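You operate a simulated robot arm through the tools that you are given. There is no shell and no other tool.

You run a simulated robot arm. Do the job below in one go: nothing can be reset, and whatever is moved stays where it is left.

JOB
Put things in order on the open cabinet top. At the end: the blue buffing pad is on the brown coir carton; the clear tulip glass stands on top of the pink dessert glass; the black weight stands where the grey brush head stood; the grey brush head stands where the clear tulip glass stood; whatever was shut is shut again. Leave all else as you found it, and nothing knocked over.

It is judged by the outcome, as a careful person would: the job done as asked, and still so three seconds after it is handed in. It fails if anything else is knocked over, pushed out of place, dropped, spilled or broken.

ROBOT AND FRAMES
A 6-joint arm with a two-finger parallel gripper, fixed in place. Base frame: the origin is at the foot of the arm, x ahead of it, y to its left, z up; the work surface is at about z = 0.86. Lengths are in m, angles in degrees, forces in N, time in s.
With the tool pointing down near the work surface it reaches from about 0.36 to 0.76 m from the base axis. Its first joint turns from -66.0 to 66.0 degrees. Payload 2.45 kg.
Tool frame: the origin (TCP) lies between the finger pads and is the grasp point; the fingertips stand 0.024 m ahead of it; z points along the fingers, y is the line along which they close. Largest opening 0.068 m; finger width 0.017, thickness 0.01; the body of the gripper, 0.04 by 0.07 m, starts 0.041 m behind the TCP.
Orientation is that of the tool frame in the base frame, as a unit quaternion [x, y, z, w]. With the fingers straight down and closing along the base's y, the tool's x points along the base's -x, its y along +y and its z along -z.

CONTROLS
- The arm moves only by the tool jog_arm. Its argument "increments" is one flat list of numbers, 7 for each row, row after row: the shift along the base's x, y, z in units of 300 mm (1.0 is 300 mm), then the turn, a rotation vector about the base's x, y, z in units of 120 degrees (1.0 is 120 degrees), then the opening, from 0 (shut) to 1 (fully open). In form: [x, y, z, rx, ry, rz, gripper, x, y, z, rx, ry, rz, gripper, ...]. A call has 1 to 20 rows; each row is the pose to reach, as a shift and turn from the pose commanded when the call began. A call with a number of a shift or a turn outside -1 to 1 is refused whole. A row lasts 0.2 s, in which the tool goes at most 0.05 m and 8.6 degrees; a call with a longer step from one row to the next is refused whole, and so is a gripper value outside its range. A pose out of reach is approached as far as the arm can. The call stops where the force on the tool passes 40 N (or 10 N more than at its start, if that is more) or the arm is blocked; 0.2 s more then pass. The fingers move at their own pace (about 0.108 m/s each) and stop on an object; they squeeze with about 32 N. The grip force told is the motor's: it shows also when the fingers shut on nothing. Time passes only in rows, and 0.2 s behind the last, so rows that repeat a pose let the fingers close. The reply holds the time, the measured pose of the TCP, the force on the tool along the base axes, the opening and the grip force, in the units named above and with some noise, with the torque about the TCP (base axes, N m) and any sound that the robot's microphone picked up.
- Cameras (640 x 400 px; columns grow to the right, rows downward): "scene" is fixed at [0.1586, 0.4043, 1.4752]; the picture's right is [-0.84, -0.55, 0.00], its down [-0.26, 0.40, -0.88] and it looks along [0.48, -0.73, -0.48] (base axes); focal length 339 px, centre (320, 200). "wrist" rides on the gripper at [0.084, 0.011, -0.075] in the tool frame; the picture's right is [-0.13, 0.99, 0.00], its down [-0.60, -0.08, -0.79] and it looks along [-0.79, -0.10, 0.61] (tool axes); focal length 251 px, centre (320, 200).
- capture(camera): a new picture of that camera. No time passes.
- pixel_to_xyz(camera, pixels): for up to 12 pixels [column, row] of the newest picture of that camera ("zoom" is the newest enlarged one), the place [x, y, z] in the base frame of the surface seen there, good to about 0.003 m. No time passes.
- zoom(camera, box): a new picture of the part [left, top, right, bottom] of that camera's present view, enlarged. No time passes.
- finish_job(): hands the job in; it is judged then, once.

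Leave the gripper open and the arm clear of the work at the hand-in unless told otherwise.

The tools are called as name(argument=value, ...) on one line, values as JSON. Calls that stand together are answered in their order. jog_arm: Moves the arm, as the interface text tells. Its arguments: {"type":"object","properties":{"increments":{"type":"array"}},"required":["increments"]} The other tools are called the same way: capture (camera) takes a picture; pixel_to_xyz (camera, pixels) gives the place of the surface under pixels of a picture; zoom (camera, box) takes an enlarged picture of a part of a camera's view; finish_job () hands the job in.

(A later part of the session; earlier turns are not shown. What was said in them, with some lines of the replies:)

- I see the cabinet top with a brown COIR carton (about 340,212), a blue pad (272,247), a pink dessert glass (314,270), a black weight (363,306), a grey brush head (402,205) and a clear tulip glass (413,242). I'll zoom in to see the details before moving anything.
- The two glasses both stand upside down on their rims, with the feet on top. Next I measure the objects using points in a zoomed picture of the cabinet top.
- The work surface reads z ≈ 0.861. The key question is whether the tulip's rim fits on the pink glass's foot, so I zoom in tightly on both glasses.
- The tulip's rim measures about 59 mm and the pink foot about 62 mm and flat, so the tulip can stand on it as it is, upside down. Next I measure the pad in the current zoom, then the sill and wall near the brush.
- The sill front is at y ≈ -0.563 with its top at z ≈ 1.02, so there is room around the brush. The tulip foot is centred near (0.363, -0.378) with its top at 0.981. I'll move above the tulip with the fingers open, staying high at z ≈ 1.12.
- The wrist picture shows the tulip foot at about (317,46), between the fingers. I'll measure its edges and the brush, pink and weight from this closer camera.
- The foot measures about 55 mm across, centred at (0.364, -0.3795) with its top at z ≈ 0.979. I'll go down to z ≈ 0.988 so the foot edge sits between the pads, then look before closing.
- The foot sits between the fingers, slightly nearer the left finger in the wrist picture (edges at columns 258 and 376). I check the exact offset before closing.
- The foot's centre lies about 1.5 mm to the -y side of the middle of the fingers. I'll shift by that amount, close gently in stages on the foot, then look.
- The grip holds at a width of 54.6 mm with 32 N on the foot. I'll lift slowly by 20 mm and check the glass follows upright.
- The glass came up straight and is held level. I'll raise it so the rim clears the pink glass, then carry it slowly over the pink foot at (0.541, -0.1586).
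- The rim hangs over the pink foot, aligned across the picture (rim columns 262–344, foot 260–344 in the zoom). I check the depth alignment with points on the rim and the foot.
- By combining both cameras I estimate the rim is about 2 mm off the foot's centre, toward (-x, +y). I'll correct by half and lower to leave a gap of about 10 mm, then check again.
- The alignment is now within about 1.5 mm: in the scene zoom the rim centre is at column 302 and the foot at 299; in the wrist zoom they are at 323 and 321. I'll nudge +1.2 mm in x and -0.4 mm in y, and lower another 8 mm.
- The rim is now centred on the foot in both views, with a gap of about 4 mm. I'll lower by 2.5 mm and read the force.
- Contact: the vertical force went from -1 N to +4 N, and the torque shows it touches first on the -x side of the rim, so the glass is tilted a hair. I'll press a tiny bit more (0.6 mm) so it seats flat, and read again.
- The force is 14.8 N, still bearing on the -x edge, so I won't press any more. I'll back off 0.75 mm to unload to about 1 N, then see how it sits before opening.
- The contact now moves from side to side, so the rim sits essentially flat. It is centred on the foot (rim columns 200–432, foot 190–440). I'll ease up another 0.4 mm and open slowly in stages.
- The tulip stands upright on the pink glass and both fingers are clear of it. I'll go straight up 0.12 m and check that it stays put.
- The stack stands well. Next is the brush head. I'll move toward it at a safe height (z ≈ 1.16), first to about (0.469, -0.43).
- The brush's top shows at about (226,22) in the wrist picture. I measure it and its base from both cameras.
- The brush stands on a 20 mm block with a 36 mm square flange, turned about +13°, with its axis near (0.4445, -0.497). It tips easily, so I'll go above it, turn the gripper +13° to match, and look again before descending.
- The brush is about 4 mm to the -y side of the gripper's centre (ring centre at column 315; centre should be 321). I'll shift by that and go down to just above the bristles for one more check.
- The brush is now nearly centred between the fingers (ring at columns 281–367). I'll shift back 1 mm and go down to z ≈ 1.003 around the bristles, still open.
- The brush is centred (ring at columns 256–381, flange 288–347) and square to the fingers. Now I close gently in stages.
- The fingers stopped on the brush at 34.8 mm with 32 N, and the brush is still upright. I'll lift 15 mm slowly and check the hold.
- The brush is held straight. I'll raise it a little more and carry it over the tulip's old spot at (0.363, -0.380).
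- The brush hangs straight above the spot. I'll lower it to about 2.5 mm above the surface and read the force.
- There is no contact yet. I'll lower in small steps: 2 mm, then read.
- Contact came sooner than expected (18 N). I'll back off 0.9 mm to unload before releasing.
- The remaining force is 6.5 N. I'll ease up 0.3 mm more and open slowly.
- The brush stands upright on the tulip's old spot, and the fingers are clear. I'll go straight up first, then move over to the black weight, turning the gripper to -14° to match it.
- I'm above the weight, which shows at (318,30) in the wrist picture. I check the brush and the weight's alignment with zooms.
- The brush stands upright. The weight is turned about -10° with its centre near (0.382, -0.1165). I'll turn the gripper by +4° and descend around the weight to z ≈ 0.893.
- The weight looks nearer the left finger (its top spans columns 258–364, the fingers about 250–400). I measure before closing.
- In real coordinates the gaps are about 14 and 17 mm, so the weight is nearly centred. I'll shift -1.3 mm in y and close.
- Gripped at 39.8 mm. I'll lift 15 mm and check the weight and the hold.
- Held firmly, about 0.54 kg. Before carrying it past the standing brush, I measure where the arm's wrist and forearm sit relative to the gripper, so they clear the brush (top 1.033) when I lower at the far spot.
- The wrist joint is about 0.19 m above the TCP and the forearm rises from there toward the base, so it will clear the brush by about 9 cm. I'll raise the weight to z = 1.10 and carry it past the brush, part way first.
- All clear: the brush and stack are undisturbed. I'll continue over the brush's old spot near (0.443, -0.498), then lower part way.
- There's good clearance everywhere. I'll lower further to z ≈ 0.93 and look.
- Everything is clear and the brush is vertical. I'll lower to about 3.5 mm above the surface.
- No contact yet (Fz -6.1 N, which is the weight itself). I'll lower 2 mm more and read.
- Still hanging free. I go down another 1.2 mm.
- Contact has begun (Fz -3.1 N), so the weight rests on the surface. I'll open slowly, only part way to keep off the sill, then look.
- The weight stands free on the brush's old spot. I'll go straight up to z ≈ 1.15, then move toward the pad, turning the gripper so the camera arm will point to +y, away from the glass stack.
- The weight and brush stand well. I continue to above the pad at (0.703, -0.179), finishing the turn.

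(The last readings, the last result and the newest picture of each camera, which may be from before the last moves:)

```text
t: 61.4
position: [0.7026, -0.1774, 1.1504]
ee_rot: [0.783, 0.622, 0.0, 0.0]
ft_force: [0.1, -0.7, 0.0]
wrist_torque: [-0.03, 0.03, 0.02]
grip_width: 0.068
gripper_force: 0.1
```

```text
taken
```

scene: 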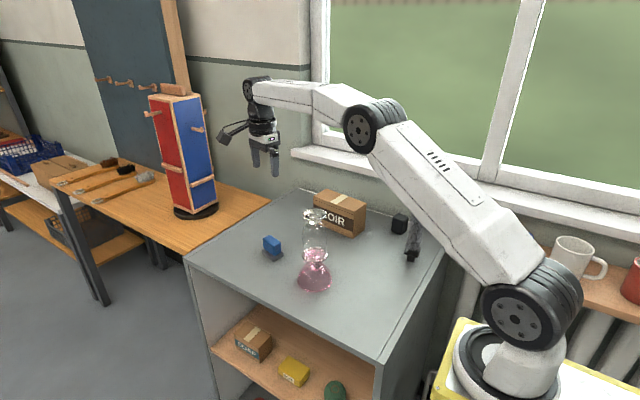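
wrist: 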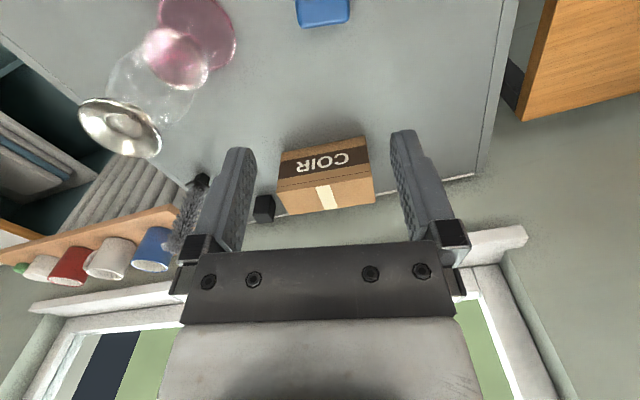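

The wrist is above the pad. I check forearm heights over the stack before descending.

pixel_to_xyz(camera="scene", pixels=[[258, 100], [290, 105], [310, 112], [330, 122], [358, 148], [345, 130], [420, 175], [262, 128], [275, 170], [233, 133]])

zoom(camera="wrist", box=[260, 0, 380, 75])

```text
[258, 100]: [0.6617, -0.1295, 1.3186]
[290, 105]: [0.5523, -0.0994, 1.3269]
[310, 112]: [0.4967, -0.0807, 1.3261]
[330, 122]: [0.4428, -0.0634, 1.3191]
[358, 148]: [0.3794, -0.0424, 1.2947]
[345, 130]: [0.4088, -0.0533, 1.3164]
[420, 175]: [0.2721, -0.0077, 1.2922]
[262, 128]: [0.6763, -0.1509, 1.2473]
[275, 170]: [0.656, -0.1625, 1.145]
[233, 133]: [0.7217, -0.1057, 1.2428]
```

```text
5.33 times, centred on (320, 38) of wrist
```

zoom: 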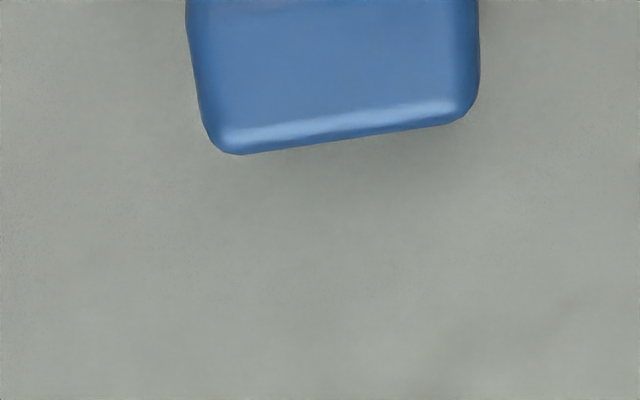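

The forearm will clear the stack top by about 7 cm at the grasp height. The gripper is square to the pad to within about 1°. I'll lower to z = 1.0 and look again.

jog_arm(increments=[0.005, -0.001, -0.1, 0, 0, 0, 1, 0.005, -0.001, -0.22, 0, 0, 0, 1, 0.005, -0.001, -0.34, 0, 0, 0, 1, 0.005, -0.001, -0.45, 0, 0, 0, 1, 0.005, -0.001, -0.5, 0, 0, 0, 1, 0.005, -0.001, -0.5, 0, 0, 0, 1])

capture(camera="wrist")

capture(camera="scene")

```text
t: 62.8
position: [0.7052, -0.1787, 1.0]
ee_rot: [0.783, 0.622, 0.001, 0.0]
ft_force: [-0.7, -0.3, -0.1]
wrist_torque: [0.04, -0.04, 0.02]
grip_width: 0.0683
gripper_force: 0.0
```

```text
taken
```

wrist: 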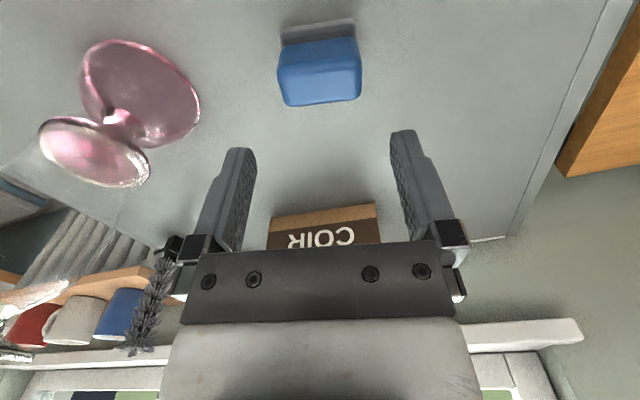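

```text
taken
```

scene: 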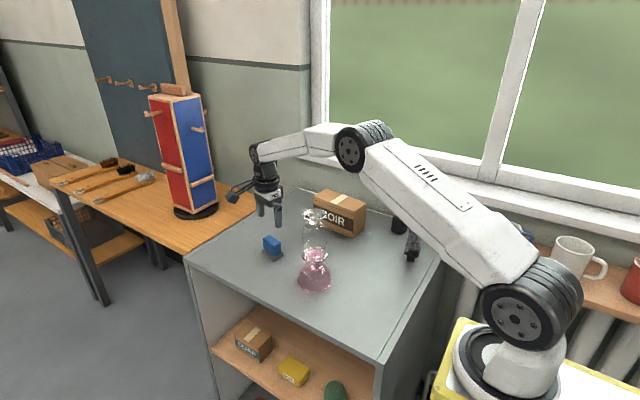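

zoom(camera="wrist", box=[260, 5, 380, 125])

pixel_to_xyz(camera="wrist", pixels=[[283, 70], [358, 62], [288, 102], [358, 96], [320, 85], [283, 45], [355, 38], [320, 55], [285, 32], [352, 22], [247, 175], [399, 165]])

pixel_to_xyz(camera="scene", pixels=[[300, 148], [310, 155], [320, 160], [285, 155], [336, 162], [262, 165]])

```text
3.33 times, centred on (320, 65) of wrist
```

zoom: 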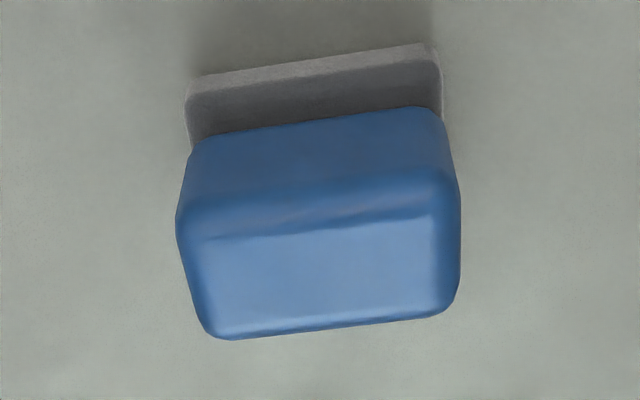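

```text
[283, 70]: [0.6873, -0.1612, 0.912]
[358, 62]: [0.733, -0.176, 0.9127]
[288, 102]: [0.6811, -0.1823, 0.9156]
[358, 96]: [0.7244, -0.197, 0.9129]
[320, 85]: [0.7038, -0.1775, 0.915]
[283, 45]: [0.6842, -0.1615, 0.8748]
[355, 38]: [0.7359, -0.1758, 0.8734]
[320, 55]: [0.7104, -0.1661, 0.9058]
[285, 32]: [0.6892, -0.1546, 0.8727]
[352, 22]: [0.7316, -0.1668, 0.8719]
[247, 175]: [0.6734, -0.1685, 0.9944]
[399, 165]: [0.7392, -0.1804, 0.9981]
```

```text
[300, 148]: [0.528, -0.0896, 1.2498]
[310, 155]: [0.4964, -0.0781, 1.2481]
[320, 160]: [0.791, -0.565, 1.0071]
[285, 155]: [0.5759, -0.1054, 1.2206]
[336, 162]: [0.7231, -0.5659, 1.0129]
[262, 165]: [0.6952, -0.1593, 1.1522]
```

The gripper is centred on the pad (top centre at about column 322, row 85; expected 321, 87). The grey base top is at z ≈ 0.875, so fingertips at 0.884 will stay clear of it. I'll descend to z = 0.908.

jog_arm(increments=[0, 0, -0.08, 0, 0, 0, 1, 0, 0, -0.17, 0, 0, 0, 1, 0, 0, -0.25, 0, 0, 0, 1, 0, 0, -0.295, 0, 0, 0, 1, 0, 0, -0.307, 0, 0, 0, 1, 0, 0, -0.307, 0, 0, 0, 1])

capture(camera="wrist")

capture(camera="scene")

zoom(camera="scene", box=[220, 150, 360, 300])

```text
t: 64.2
position: [0.704, -0.1803, 0.9068]
ee_rot: [0.783, 0.623, 0.0, 0.0]
ft_force: [0.4, -0.6, -0.1]
wrist_torque: [-0.01, 0.03, -0.03]
grip_width: 0.0681
gripper_force: 0.0
```

```text
taken
```

wrist: 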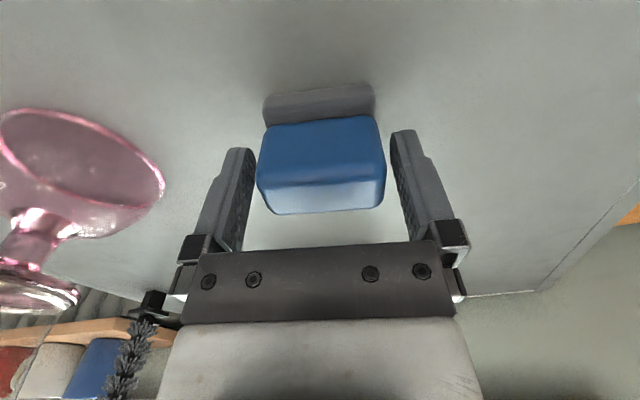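

```text
taken
```

scene: 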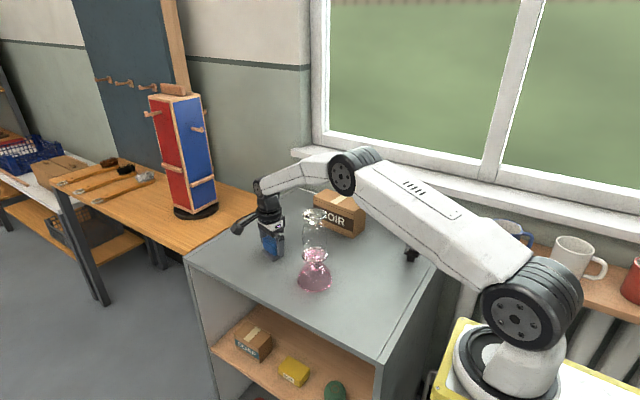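

```text
2.67 times, centred on (290, 225) of scene
```

zoom: 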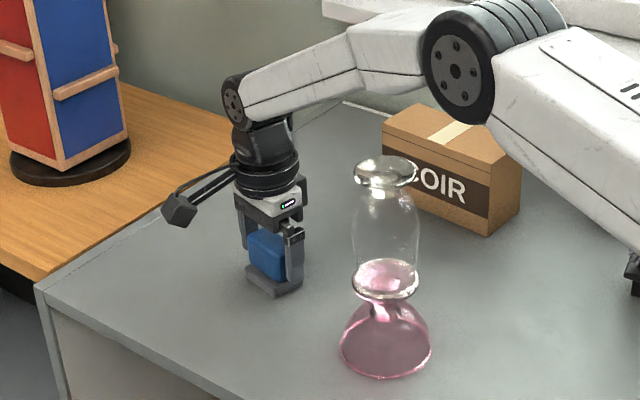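

The fingers straddle the blue block and nothing else is near. I close in stages.

jog_arm(increments=[0, 0, 0, 0, 0, 0, 0.92, 0, 0, 0, 0, 0, 0, 0.85, 0, 0, 0, 0, 0, 0, 0.8, 0, 0, 0, 0, 0, 0, 0.75, 0, 0, 0, 0, 0, 0, 0.7, 0, 0, 0, 0, 0, 0, 0.65, 0, 0, 0, 0, 0, 0, 0.5, 0, 0, 0, 0, 0, 0, 0, 0, 0, 0, 0, 0, 0, 0])

capture(camera="wrist")

```text
t: 66.2
position: [0.7039, -0.18, 0.9074]
ee_rot: [0.782, 0.623, 0.0, 0.0]
ft_force: [0.1, 1.3, -0.1]
wrist_torque: [0.02, -0.02, -0.01]
grip_width: 0.0551
gripper_force: 31.7
```

```text
taken
```

wrist: 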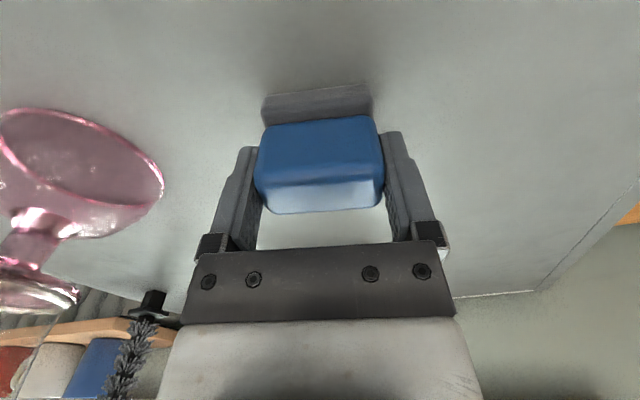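

Gripped at 55 mm. I'll lift 15 mm and see whether the grey base comes with the blue block.

jog_arm(increments=[0, 0, 0.01, 0, 0, 0, 0, 0, 0, 0.025, 0, 0, 0, 0, 0, 0, 0.05, 0, 0, 0, 0, 0, 0, 0.05, 0, 0, 0, 0])

capture(camera="wrist")

zoom(camera="scene", box=[230, 180, 320, 280])

```text
t: 67.2
position: [0.7052, -0.1791, 0.921]
ee_rot: [0.782, 0.623, 0.0, -0.001]
ft_force: [0.5, 0.0, -1.5]
wrist_torque: [-0.01, 0.0, -0.02]
grip_width: 0.0554
gripper_force: 31.9
```

```text
taken
```

wrist: 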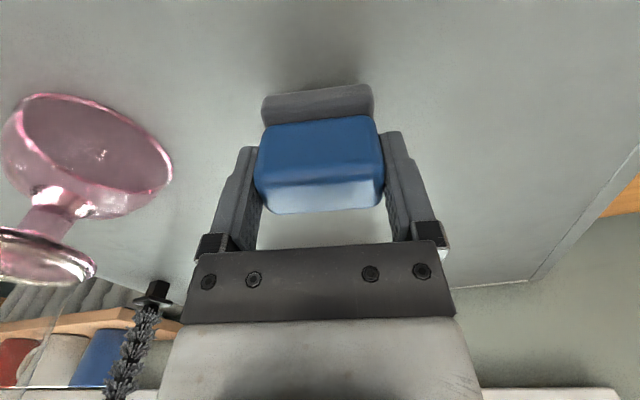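

```text
4.00 times, centred on (275, 230) of scene
```

zoom: 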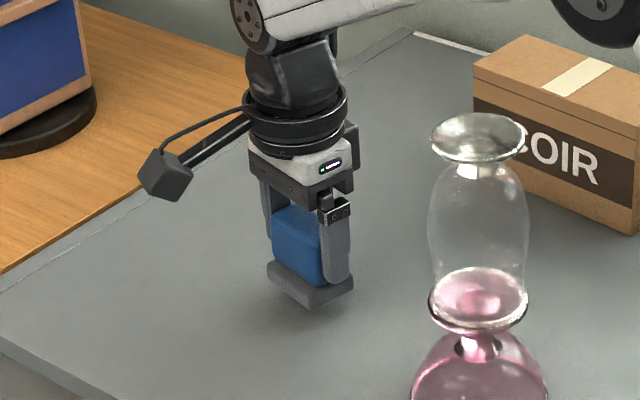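

The pad is one piece: the grey base came up with it. I'll raise it above carton height and carry it over the carton, to about (0.602, -0.4165), turning +7° to line up with the box.

jog_arm(increments=[0, 0, 0.08, 0, 0, 0, 0, 0, 0, 0.2, 0, 0, 0, 0, 0, 0, 0.33, 0, 0, 0, 0, 0, 0, 0.43, 0, 0, 0, 0, -0.017, -0.0396, 0.457, 0, 0, 0, 0, -0.0578, -0.1346, 0.457, 0, 0, 0.01, 0, -0.1054, -0.2455, 0.457, 0, 0, 0.02, 0, -0.153, -0.3564, 0.457, 0, 0, 0.03, 0, -0.204, -0.4752, 0.457, 0, 0, 0.04, 0, -0.2516, -0.5861, 0.457, 0, 0, 0.05, 0, -0.2958, -0.689, 0.457, 0, 0, 0.058, 0, -0.3264, -0.7603, 0.457, 0, 0, 0.058, 0, -0.34, -0.792, 0.457, 0, 0, 0.058, 0, -0.34, -0.792, 0.457, 0, 0, 0.058, 0])

capture(camera="scene")

capture(camera="wrist")

zoom(camera="scene", box=[290, 130, 400, 250])

```text
t: 70.2
position: [0.6021, -0.4163, 1.0601]
ee_rot: [0.743, 0.67, 0.0, 0.001]
ft_force: [-0.7, 0.1, -1.0]
wrist_torque: [-0.03, -0.01, -0.01]
grip_width: 0.0554
gripper_force: 31.6
```

```text
taken
```

scene: 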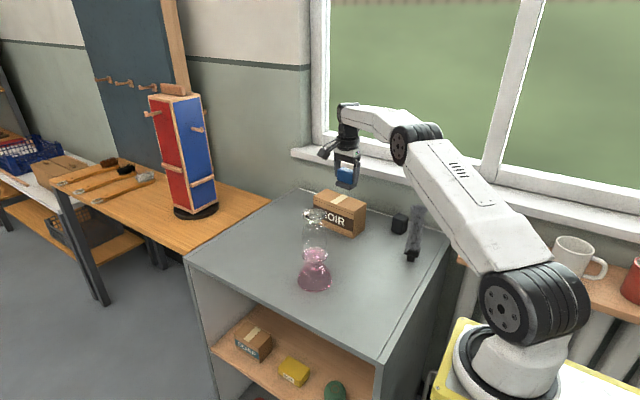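

```text
taken
```

wrist: 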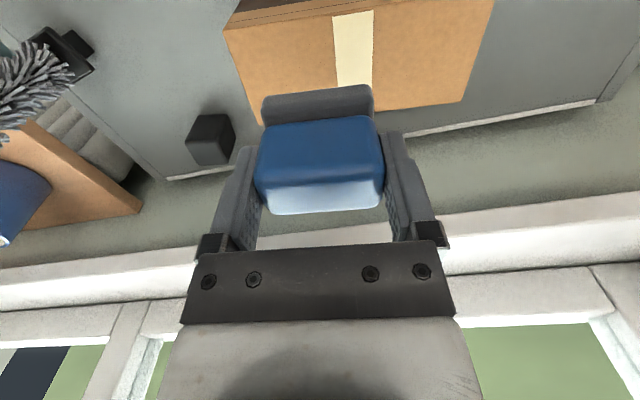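

```text
3.33 times, centred on (345, 190) of scene
```

zoom: 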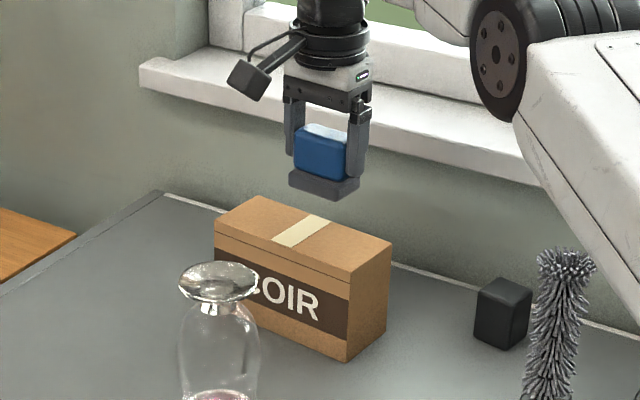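

pixel_to_xyz(camera="wrist", pixels=[[460, 100], [400, 106], [258, 118], [230, 35], [350, 15], [488, 5], [240, 60], [475, 50]])

pixel_to_xyz(camera="scene", pixels=[[316, 194], [330, 190], [365, 201], [350, 211], [340, 200], [325, 200]])

```text
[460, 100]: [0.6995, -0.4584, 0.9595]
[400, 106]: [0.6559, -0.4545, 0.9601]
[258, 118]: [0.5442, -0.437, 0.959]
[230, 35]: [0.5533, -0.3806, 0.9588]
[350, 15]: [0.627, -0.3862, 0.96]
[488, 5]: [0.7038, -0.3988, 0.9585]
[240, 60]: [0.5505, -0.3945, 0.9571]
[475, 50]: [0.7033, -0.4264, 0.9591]
```

```text
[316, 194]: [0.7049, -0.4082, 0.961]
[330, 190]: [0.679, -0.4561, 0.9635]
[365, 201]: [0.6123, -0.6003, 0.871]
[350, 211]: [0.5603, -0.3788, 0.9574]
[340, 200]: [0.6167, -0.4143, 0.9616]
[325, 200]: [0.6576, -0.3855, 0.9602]
```

The carton top spans y from -0.3865 to -0.447 at x = 0.602, so the pad is centred on its width. I'll lower to about 4 mm above the carton.

jog_arm(increments=[0, 0, -0.05, 0, 0, 0, 0, 0, 0, -0.1, 0, 0, 0, 0, 0, 0, -0.14, 0, 0, 0, 0, 0, 0, -0.16, 0, 0, 0, 0, 0, 0, -0.164, 0, 0, 0, 0, 0, 0, -0.164, 0, 0, 0, 0])

zoom(camera="scene", box=[310, 160, 380, 240])

```text
t: 71.6
position: [0.6022, -0.4161, 1.0106]
ee_rot: [0.744, 0.668, 0.0, 0.0]
ft_force: [-0.2, -0.4, -0.7]
wrist_torque: [0.0, 0.0, 0.02]
grip_width: 0.0555
gripper_force: 32.2
```

```text
5.00 times, centred on (345, 200) of scene
```

zoom: 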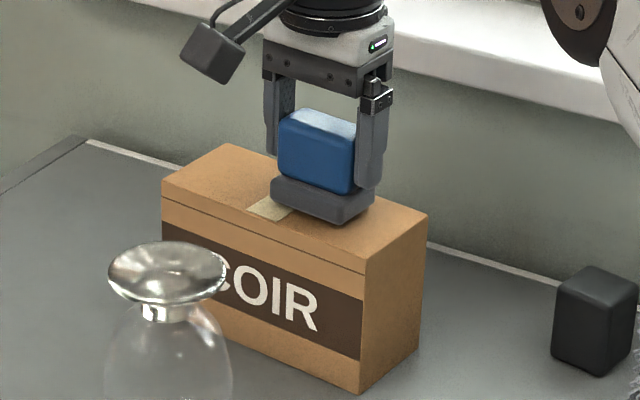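

The pad is just above the carton top. I go down 2 mm and read the force.

jog_arm(increments=[0, 0, -0.0033, 0, 0, 0, 0, 0, 0, -0.0067, 0, 0, 0, 0, 0, 0, -0.0067, 0, 0, 0, 0])

```text
t: 72.4
position: [0.6021, -0.4163, 1.0084]
ee_rot: [0.744, 0.669, 0.001, 0.0]
ft_force: [0.1, 0.0, -0.8]
wrist_torque: [-0.02, -0.03, -0.01]
grip_width: 0.0554
gripper_force: 32.2
```

Still free. I go down another 1.2 mm.

jog_arm(increments=[0, 0, -0.002, 0, 0, 0, 0, 0, 0, -0.004, 0, 0, 0, 0, 0, 0, -0.004, 0, 0, 0, 0])

```text
t: 73.2
position: [0.6027, -0.4168, 1.0072]
ee_rot: [0.744, 0.668, 0.0, 0.001]
ft_force: [0.0, -0.1, -1.5]
wrist_torque: [0.04, 0.02, -0.01]
grip_width: 0.0554
gripper_force: 31.7
```

jog_arm(increments=[0, 0, -0.0015, 0, 0, 0, 0, 0, 0, -0.003, 0, 0, 0, 0, 0, 0, -0.003, 0, 0, 0, 0])

zoom(camera="scene", box=[325, 180, 370, 220])

```text
t: 74.0
position: [0.6034, -0.4161, 1.0074]
ee_rot: [0.743, 0.669, 0.001, 0.001]
ft_force: [0.3, 0.3, 2.9]
wrist_torque: [0.07, 0.09, -0.02]
grip_width: 0.0553
gripper_force: 31.9
```

```text
10.00 times, centred on (348, 200) of scene
```

zoom: 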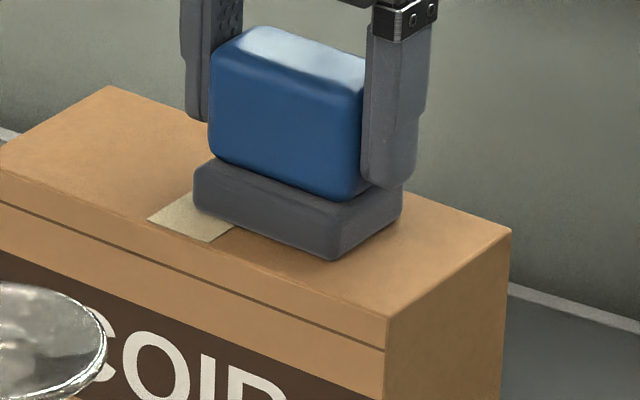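

The pad rests on the carton (Fz +2.9 N). I open slowly.

jog_arm(increments=[0, 0, 0, 0, 0, 0, 0.7, 0, 0, 0, 0, 0, 0, 0.8, 0, 0, 0, 0, 0, 0, 0.84, 0, 0, 0, 0, 0, 0, 0.9, 0, 0, 0, 0, 0, 0, 1, 0, 0, 0, 0, 0, 0, 1])

capture(camera="wrist")

zoom(camera="scene", box=[310, 160, 380, 240])

```text
t: 75.4
position: [0.6026, -0.4163, 1.0065]
ee_rot: [0.743, 0.669, 0.0, 0.0]
ft_force: [0.6, 0.4, 0.0]
wrist_torque: [0.0, 0.0, -0.02]
grip_width: 0.068
gripper_force: 0.1
```

```text
taken
```

wrist: 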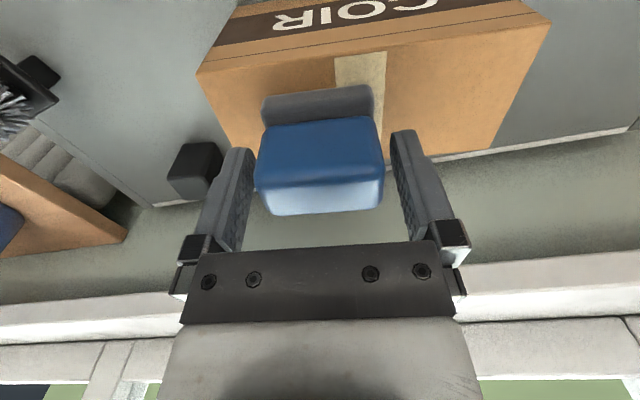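

```text
5.00 times, centred on (345, 200) of scene
```

zoom: 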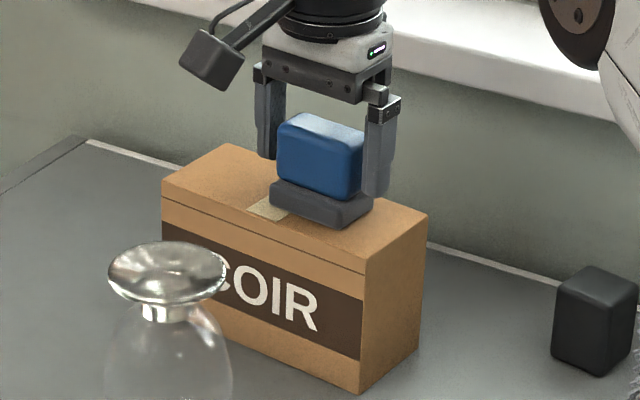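

The pad is released and sits flat. I'll go straight up well clear, then check everything.

jog_arm(increments=[0, 0, 0.02, 0, 0, 0, 1, 0, 0, 0.08, 0, 0, 0, 1, 0, 0, 0.18, 0, 0, 0, 1, 0, 0, 0.31, 0, 0, 0, 1, 0, 0, 0.45, 0, 0, 0, 1, 0, 0, 0.59, 0, 0, 0, 1, 0, 0, 0.7, 0, 0, 0, 1, 0, 0, 0.75, 0, 0, 0, 1, 0, 0, 0.75, 0, 0, 0, 1])

capture(camera="scene")

zoom(camera="scene", box=[240, 170, 460, 330])

pixel_to_xyz(camera="zoom", pixels=[[480, 100], [440, 215]])

```text
t: 77.4
position: [0.5841, -0.4033, 1.2115]
ee_rot: [0.743, 0.67, 0.0, 0.0]
ft_force: [0.1, 0.2, 0.1]
wrist_torque: [-0.03, 0.01, 0.0]
grip_width: 0.068
gripper_force: 0.1
out of reach, approached as far as the arm can: row 6, 7, 8, 9
```

```text
taken
```

scene: 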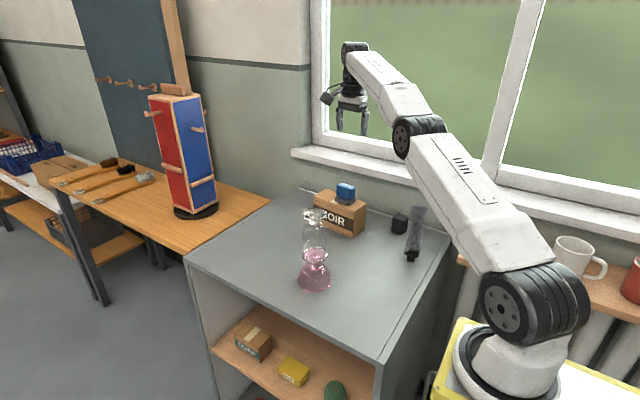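

```text
2.50 times, centred on (350, 250) of scene
```

zoom: 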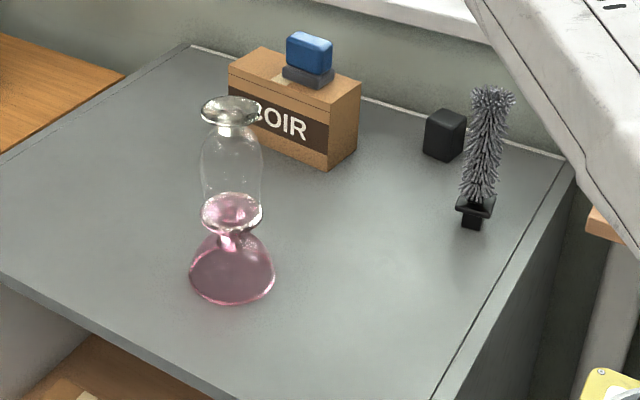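

```text
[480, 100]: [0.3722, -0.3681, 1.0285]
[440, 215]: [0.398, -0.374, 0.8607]
```

All four moves are done and everything stands upright. I check the positions of the weight, the brush and the stack more closely.

zoom(camera="scene", box=[375, 190, 435, 265])

pixel_to_xyz(camera="zoom", pixels=[[210, 100], [245, 80], [290, 95], [255, 125], [250, 185], [215, 165], [345, 300], [375, 310], [345, 270], [400, 280], [360, 285], [250, 100]])

zoom(camera="scene", box=[285, 200, 345, 300])

```text
5.33 times, centred on (405, 228) of scene
```

zoom: 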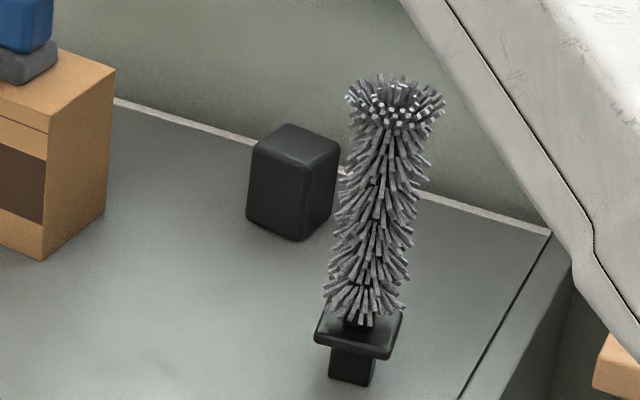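

```text
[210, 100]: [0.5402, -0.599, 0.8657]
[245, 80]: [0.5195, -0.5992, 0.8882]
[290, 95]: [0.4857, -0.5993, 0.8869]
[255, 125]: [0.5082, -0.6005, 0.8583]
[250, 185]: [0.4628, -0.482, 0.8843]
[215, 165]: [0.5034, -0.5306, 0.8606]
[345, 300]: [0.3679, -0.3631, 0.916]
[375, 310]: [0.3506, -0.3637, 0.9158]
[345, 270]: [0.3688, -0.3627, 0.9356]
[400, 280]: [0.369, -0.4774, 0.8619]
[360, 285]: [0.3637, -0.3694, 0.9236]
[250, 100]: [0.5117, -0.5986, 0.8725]
```

```text
4.00 times, centred on (315, 250) of scene
```

zoom: 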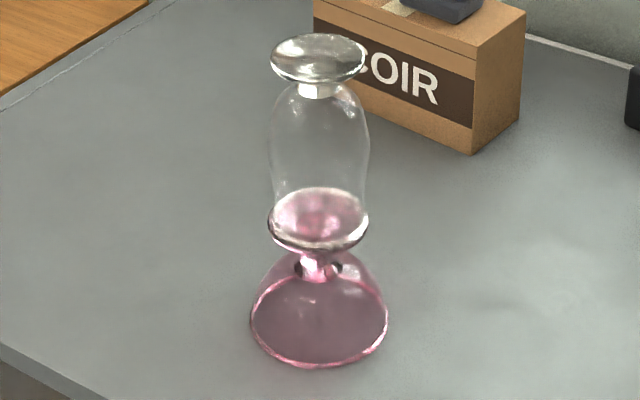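

Measured the same way as before, the weight is within about 2 mm of the brush's old spot and the brush within about 5 mm of the tulip's old spot, both vertical. I'll now draw the arm back to near its starting place, high above everything, with the gripper open.

jog_arm(increments=[-0.06, 0.05, 0, 0, 0, 0, 1, -0.12, 0.12, 0.02, 0, 0, 0, 1, -0.18, 0.22, 0.04, 0, 0, 0, 1, -0.25, 0.33, 0.06, 0, 0, 0, 1, -0.31, 0.44, 0.08, 0, 0, 0, 1, -0.37, 0.55, 0.1, 0, 0, 0, 1, -0.43, 0.66, 0.1, 0, 0, 0, 1, -0.47, 0.75, 0.1, 0, 0, 0, 1, -0.5, 0.8, 0.1, 0, 0, 0, 1, -0.5, 0.8, 0.1, 0, 0, 0, 1])

capture(camera="scene")

zoom(camera="scene", box=[180, 180, 460, 400])

zoom(camera="scene", box=[375, 190, 435, 265])

```text
t: 79.6
position: [0.4325, -0.1589, 1.2414]
ee_rot: [0.743, 0.669, 0.0, 0.0]
ft_force: [-0.6, -0.2, -0.4]
wrist_torque: [-0.02, -0.02, -0.03]
grip_width: 0.068
gripper_force: 0.0
```

```text
taken
```

scene: 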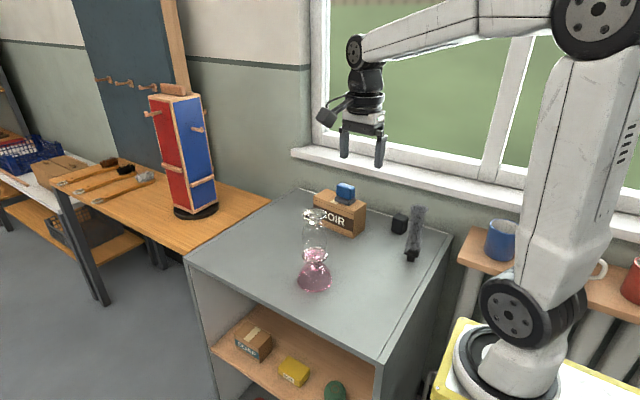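

```text
1.82 times, centred on (320, 290) of scene
```

zoom: 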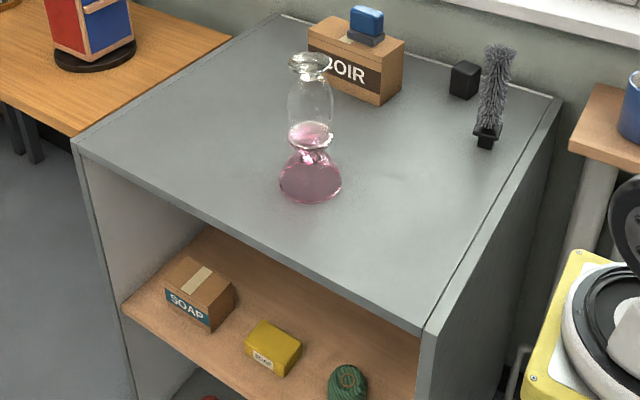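

```text
5.33 times, centred on (405, 228) of scene
```

zoom: 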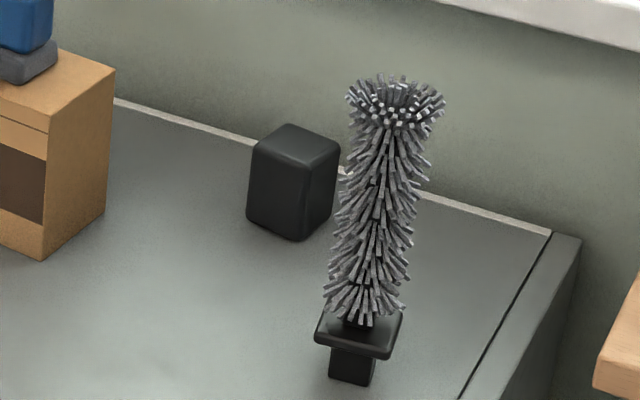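

The final picture shows:

- The pad is on the COIR carton.
- The tulip glass is on the pink glass.
- The weight is at the brush's old spot, and the brush is at the tulip's old spot.

The carton and the shelf items are where they were. I opened nothing, so there is nothing to shut again. The arm is clear and the gripper is open, so I hand the job in.

finish_job()

```text
The job is handed in.
```

The job is done and handed in, and everything was standing upright in the last picture I took.

- **Blue buffing pad:** it rests flat on top of the brown coir carton, roughly lined up with the box. Its grey base came with it as one piece.
- **Clear tulip glass:** it stands upside down, as I found it, with its rim centred on the pink glass's upturned foot. The rim is about 59 mm across and the foot about 62 mm.
- **Black weight:** it stands within about 2 mm of where the grey brush head stood.
- **Grey brush head:** it stands within about 5 mm of where the tulip glass stood.
- **Anything shut:** I opened nothing, so there was nothing to shut again.

The other things look as I found them. The arm is clear of the work and the gripper is open.
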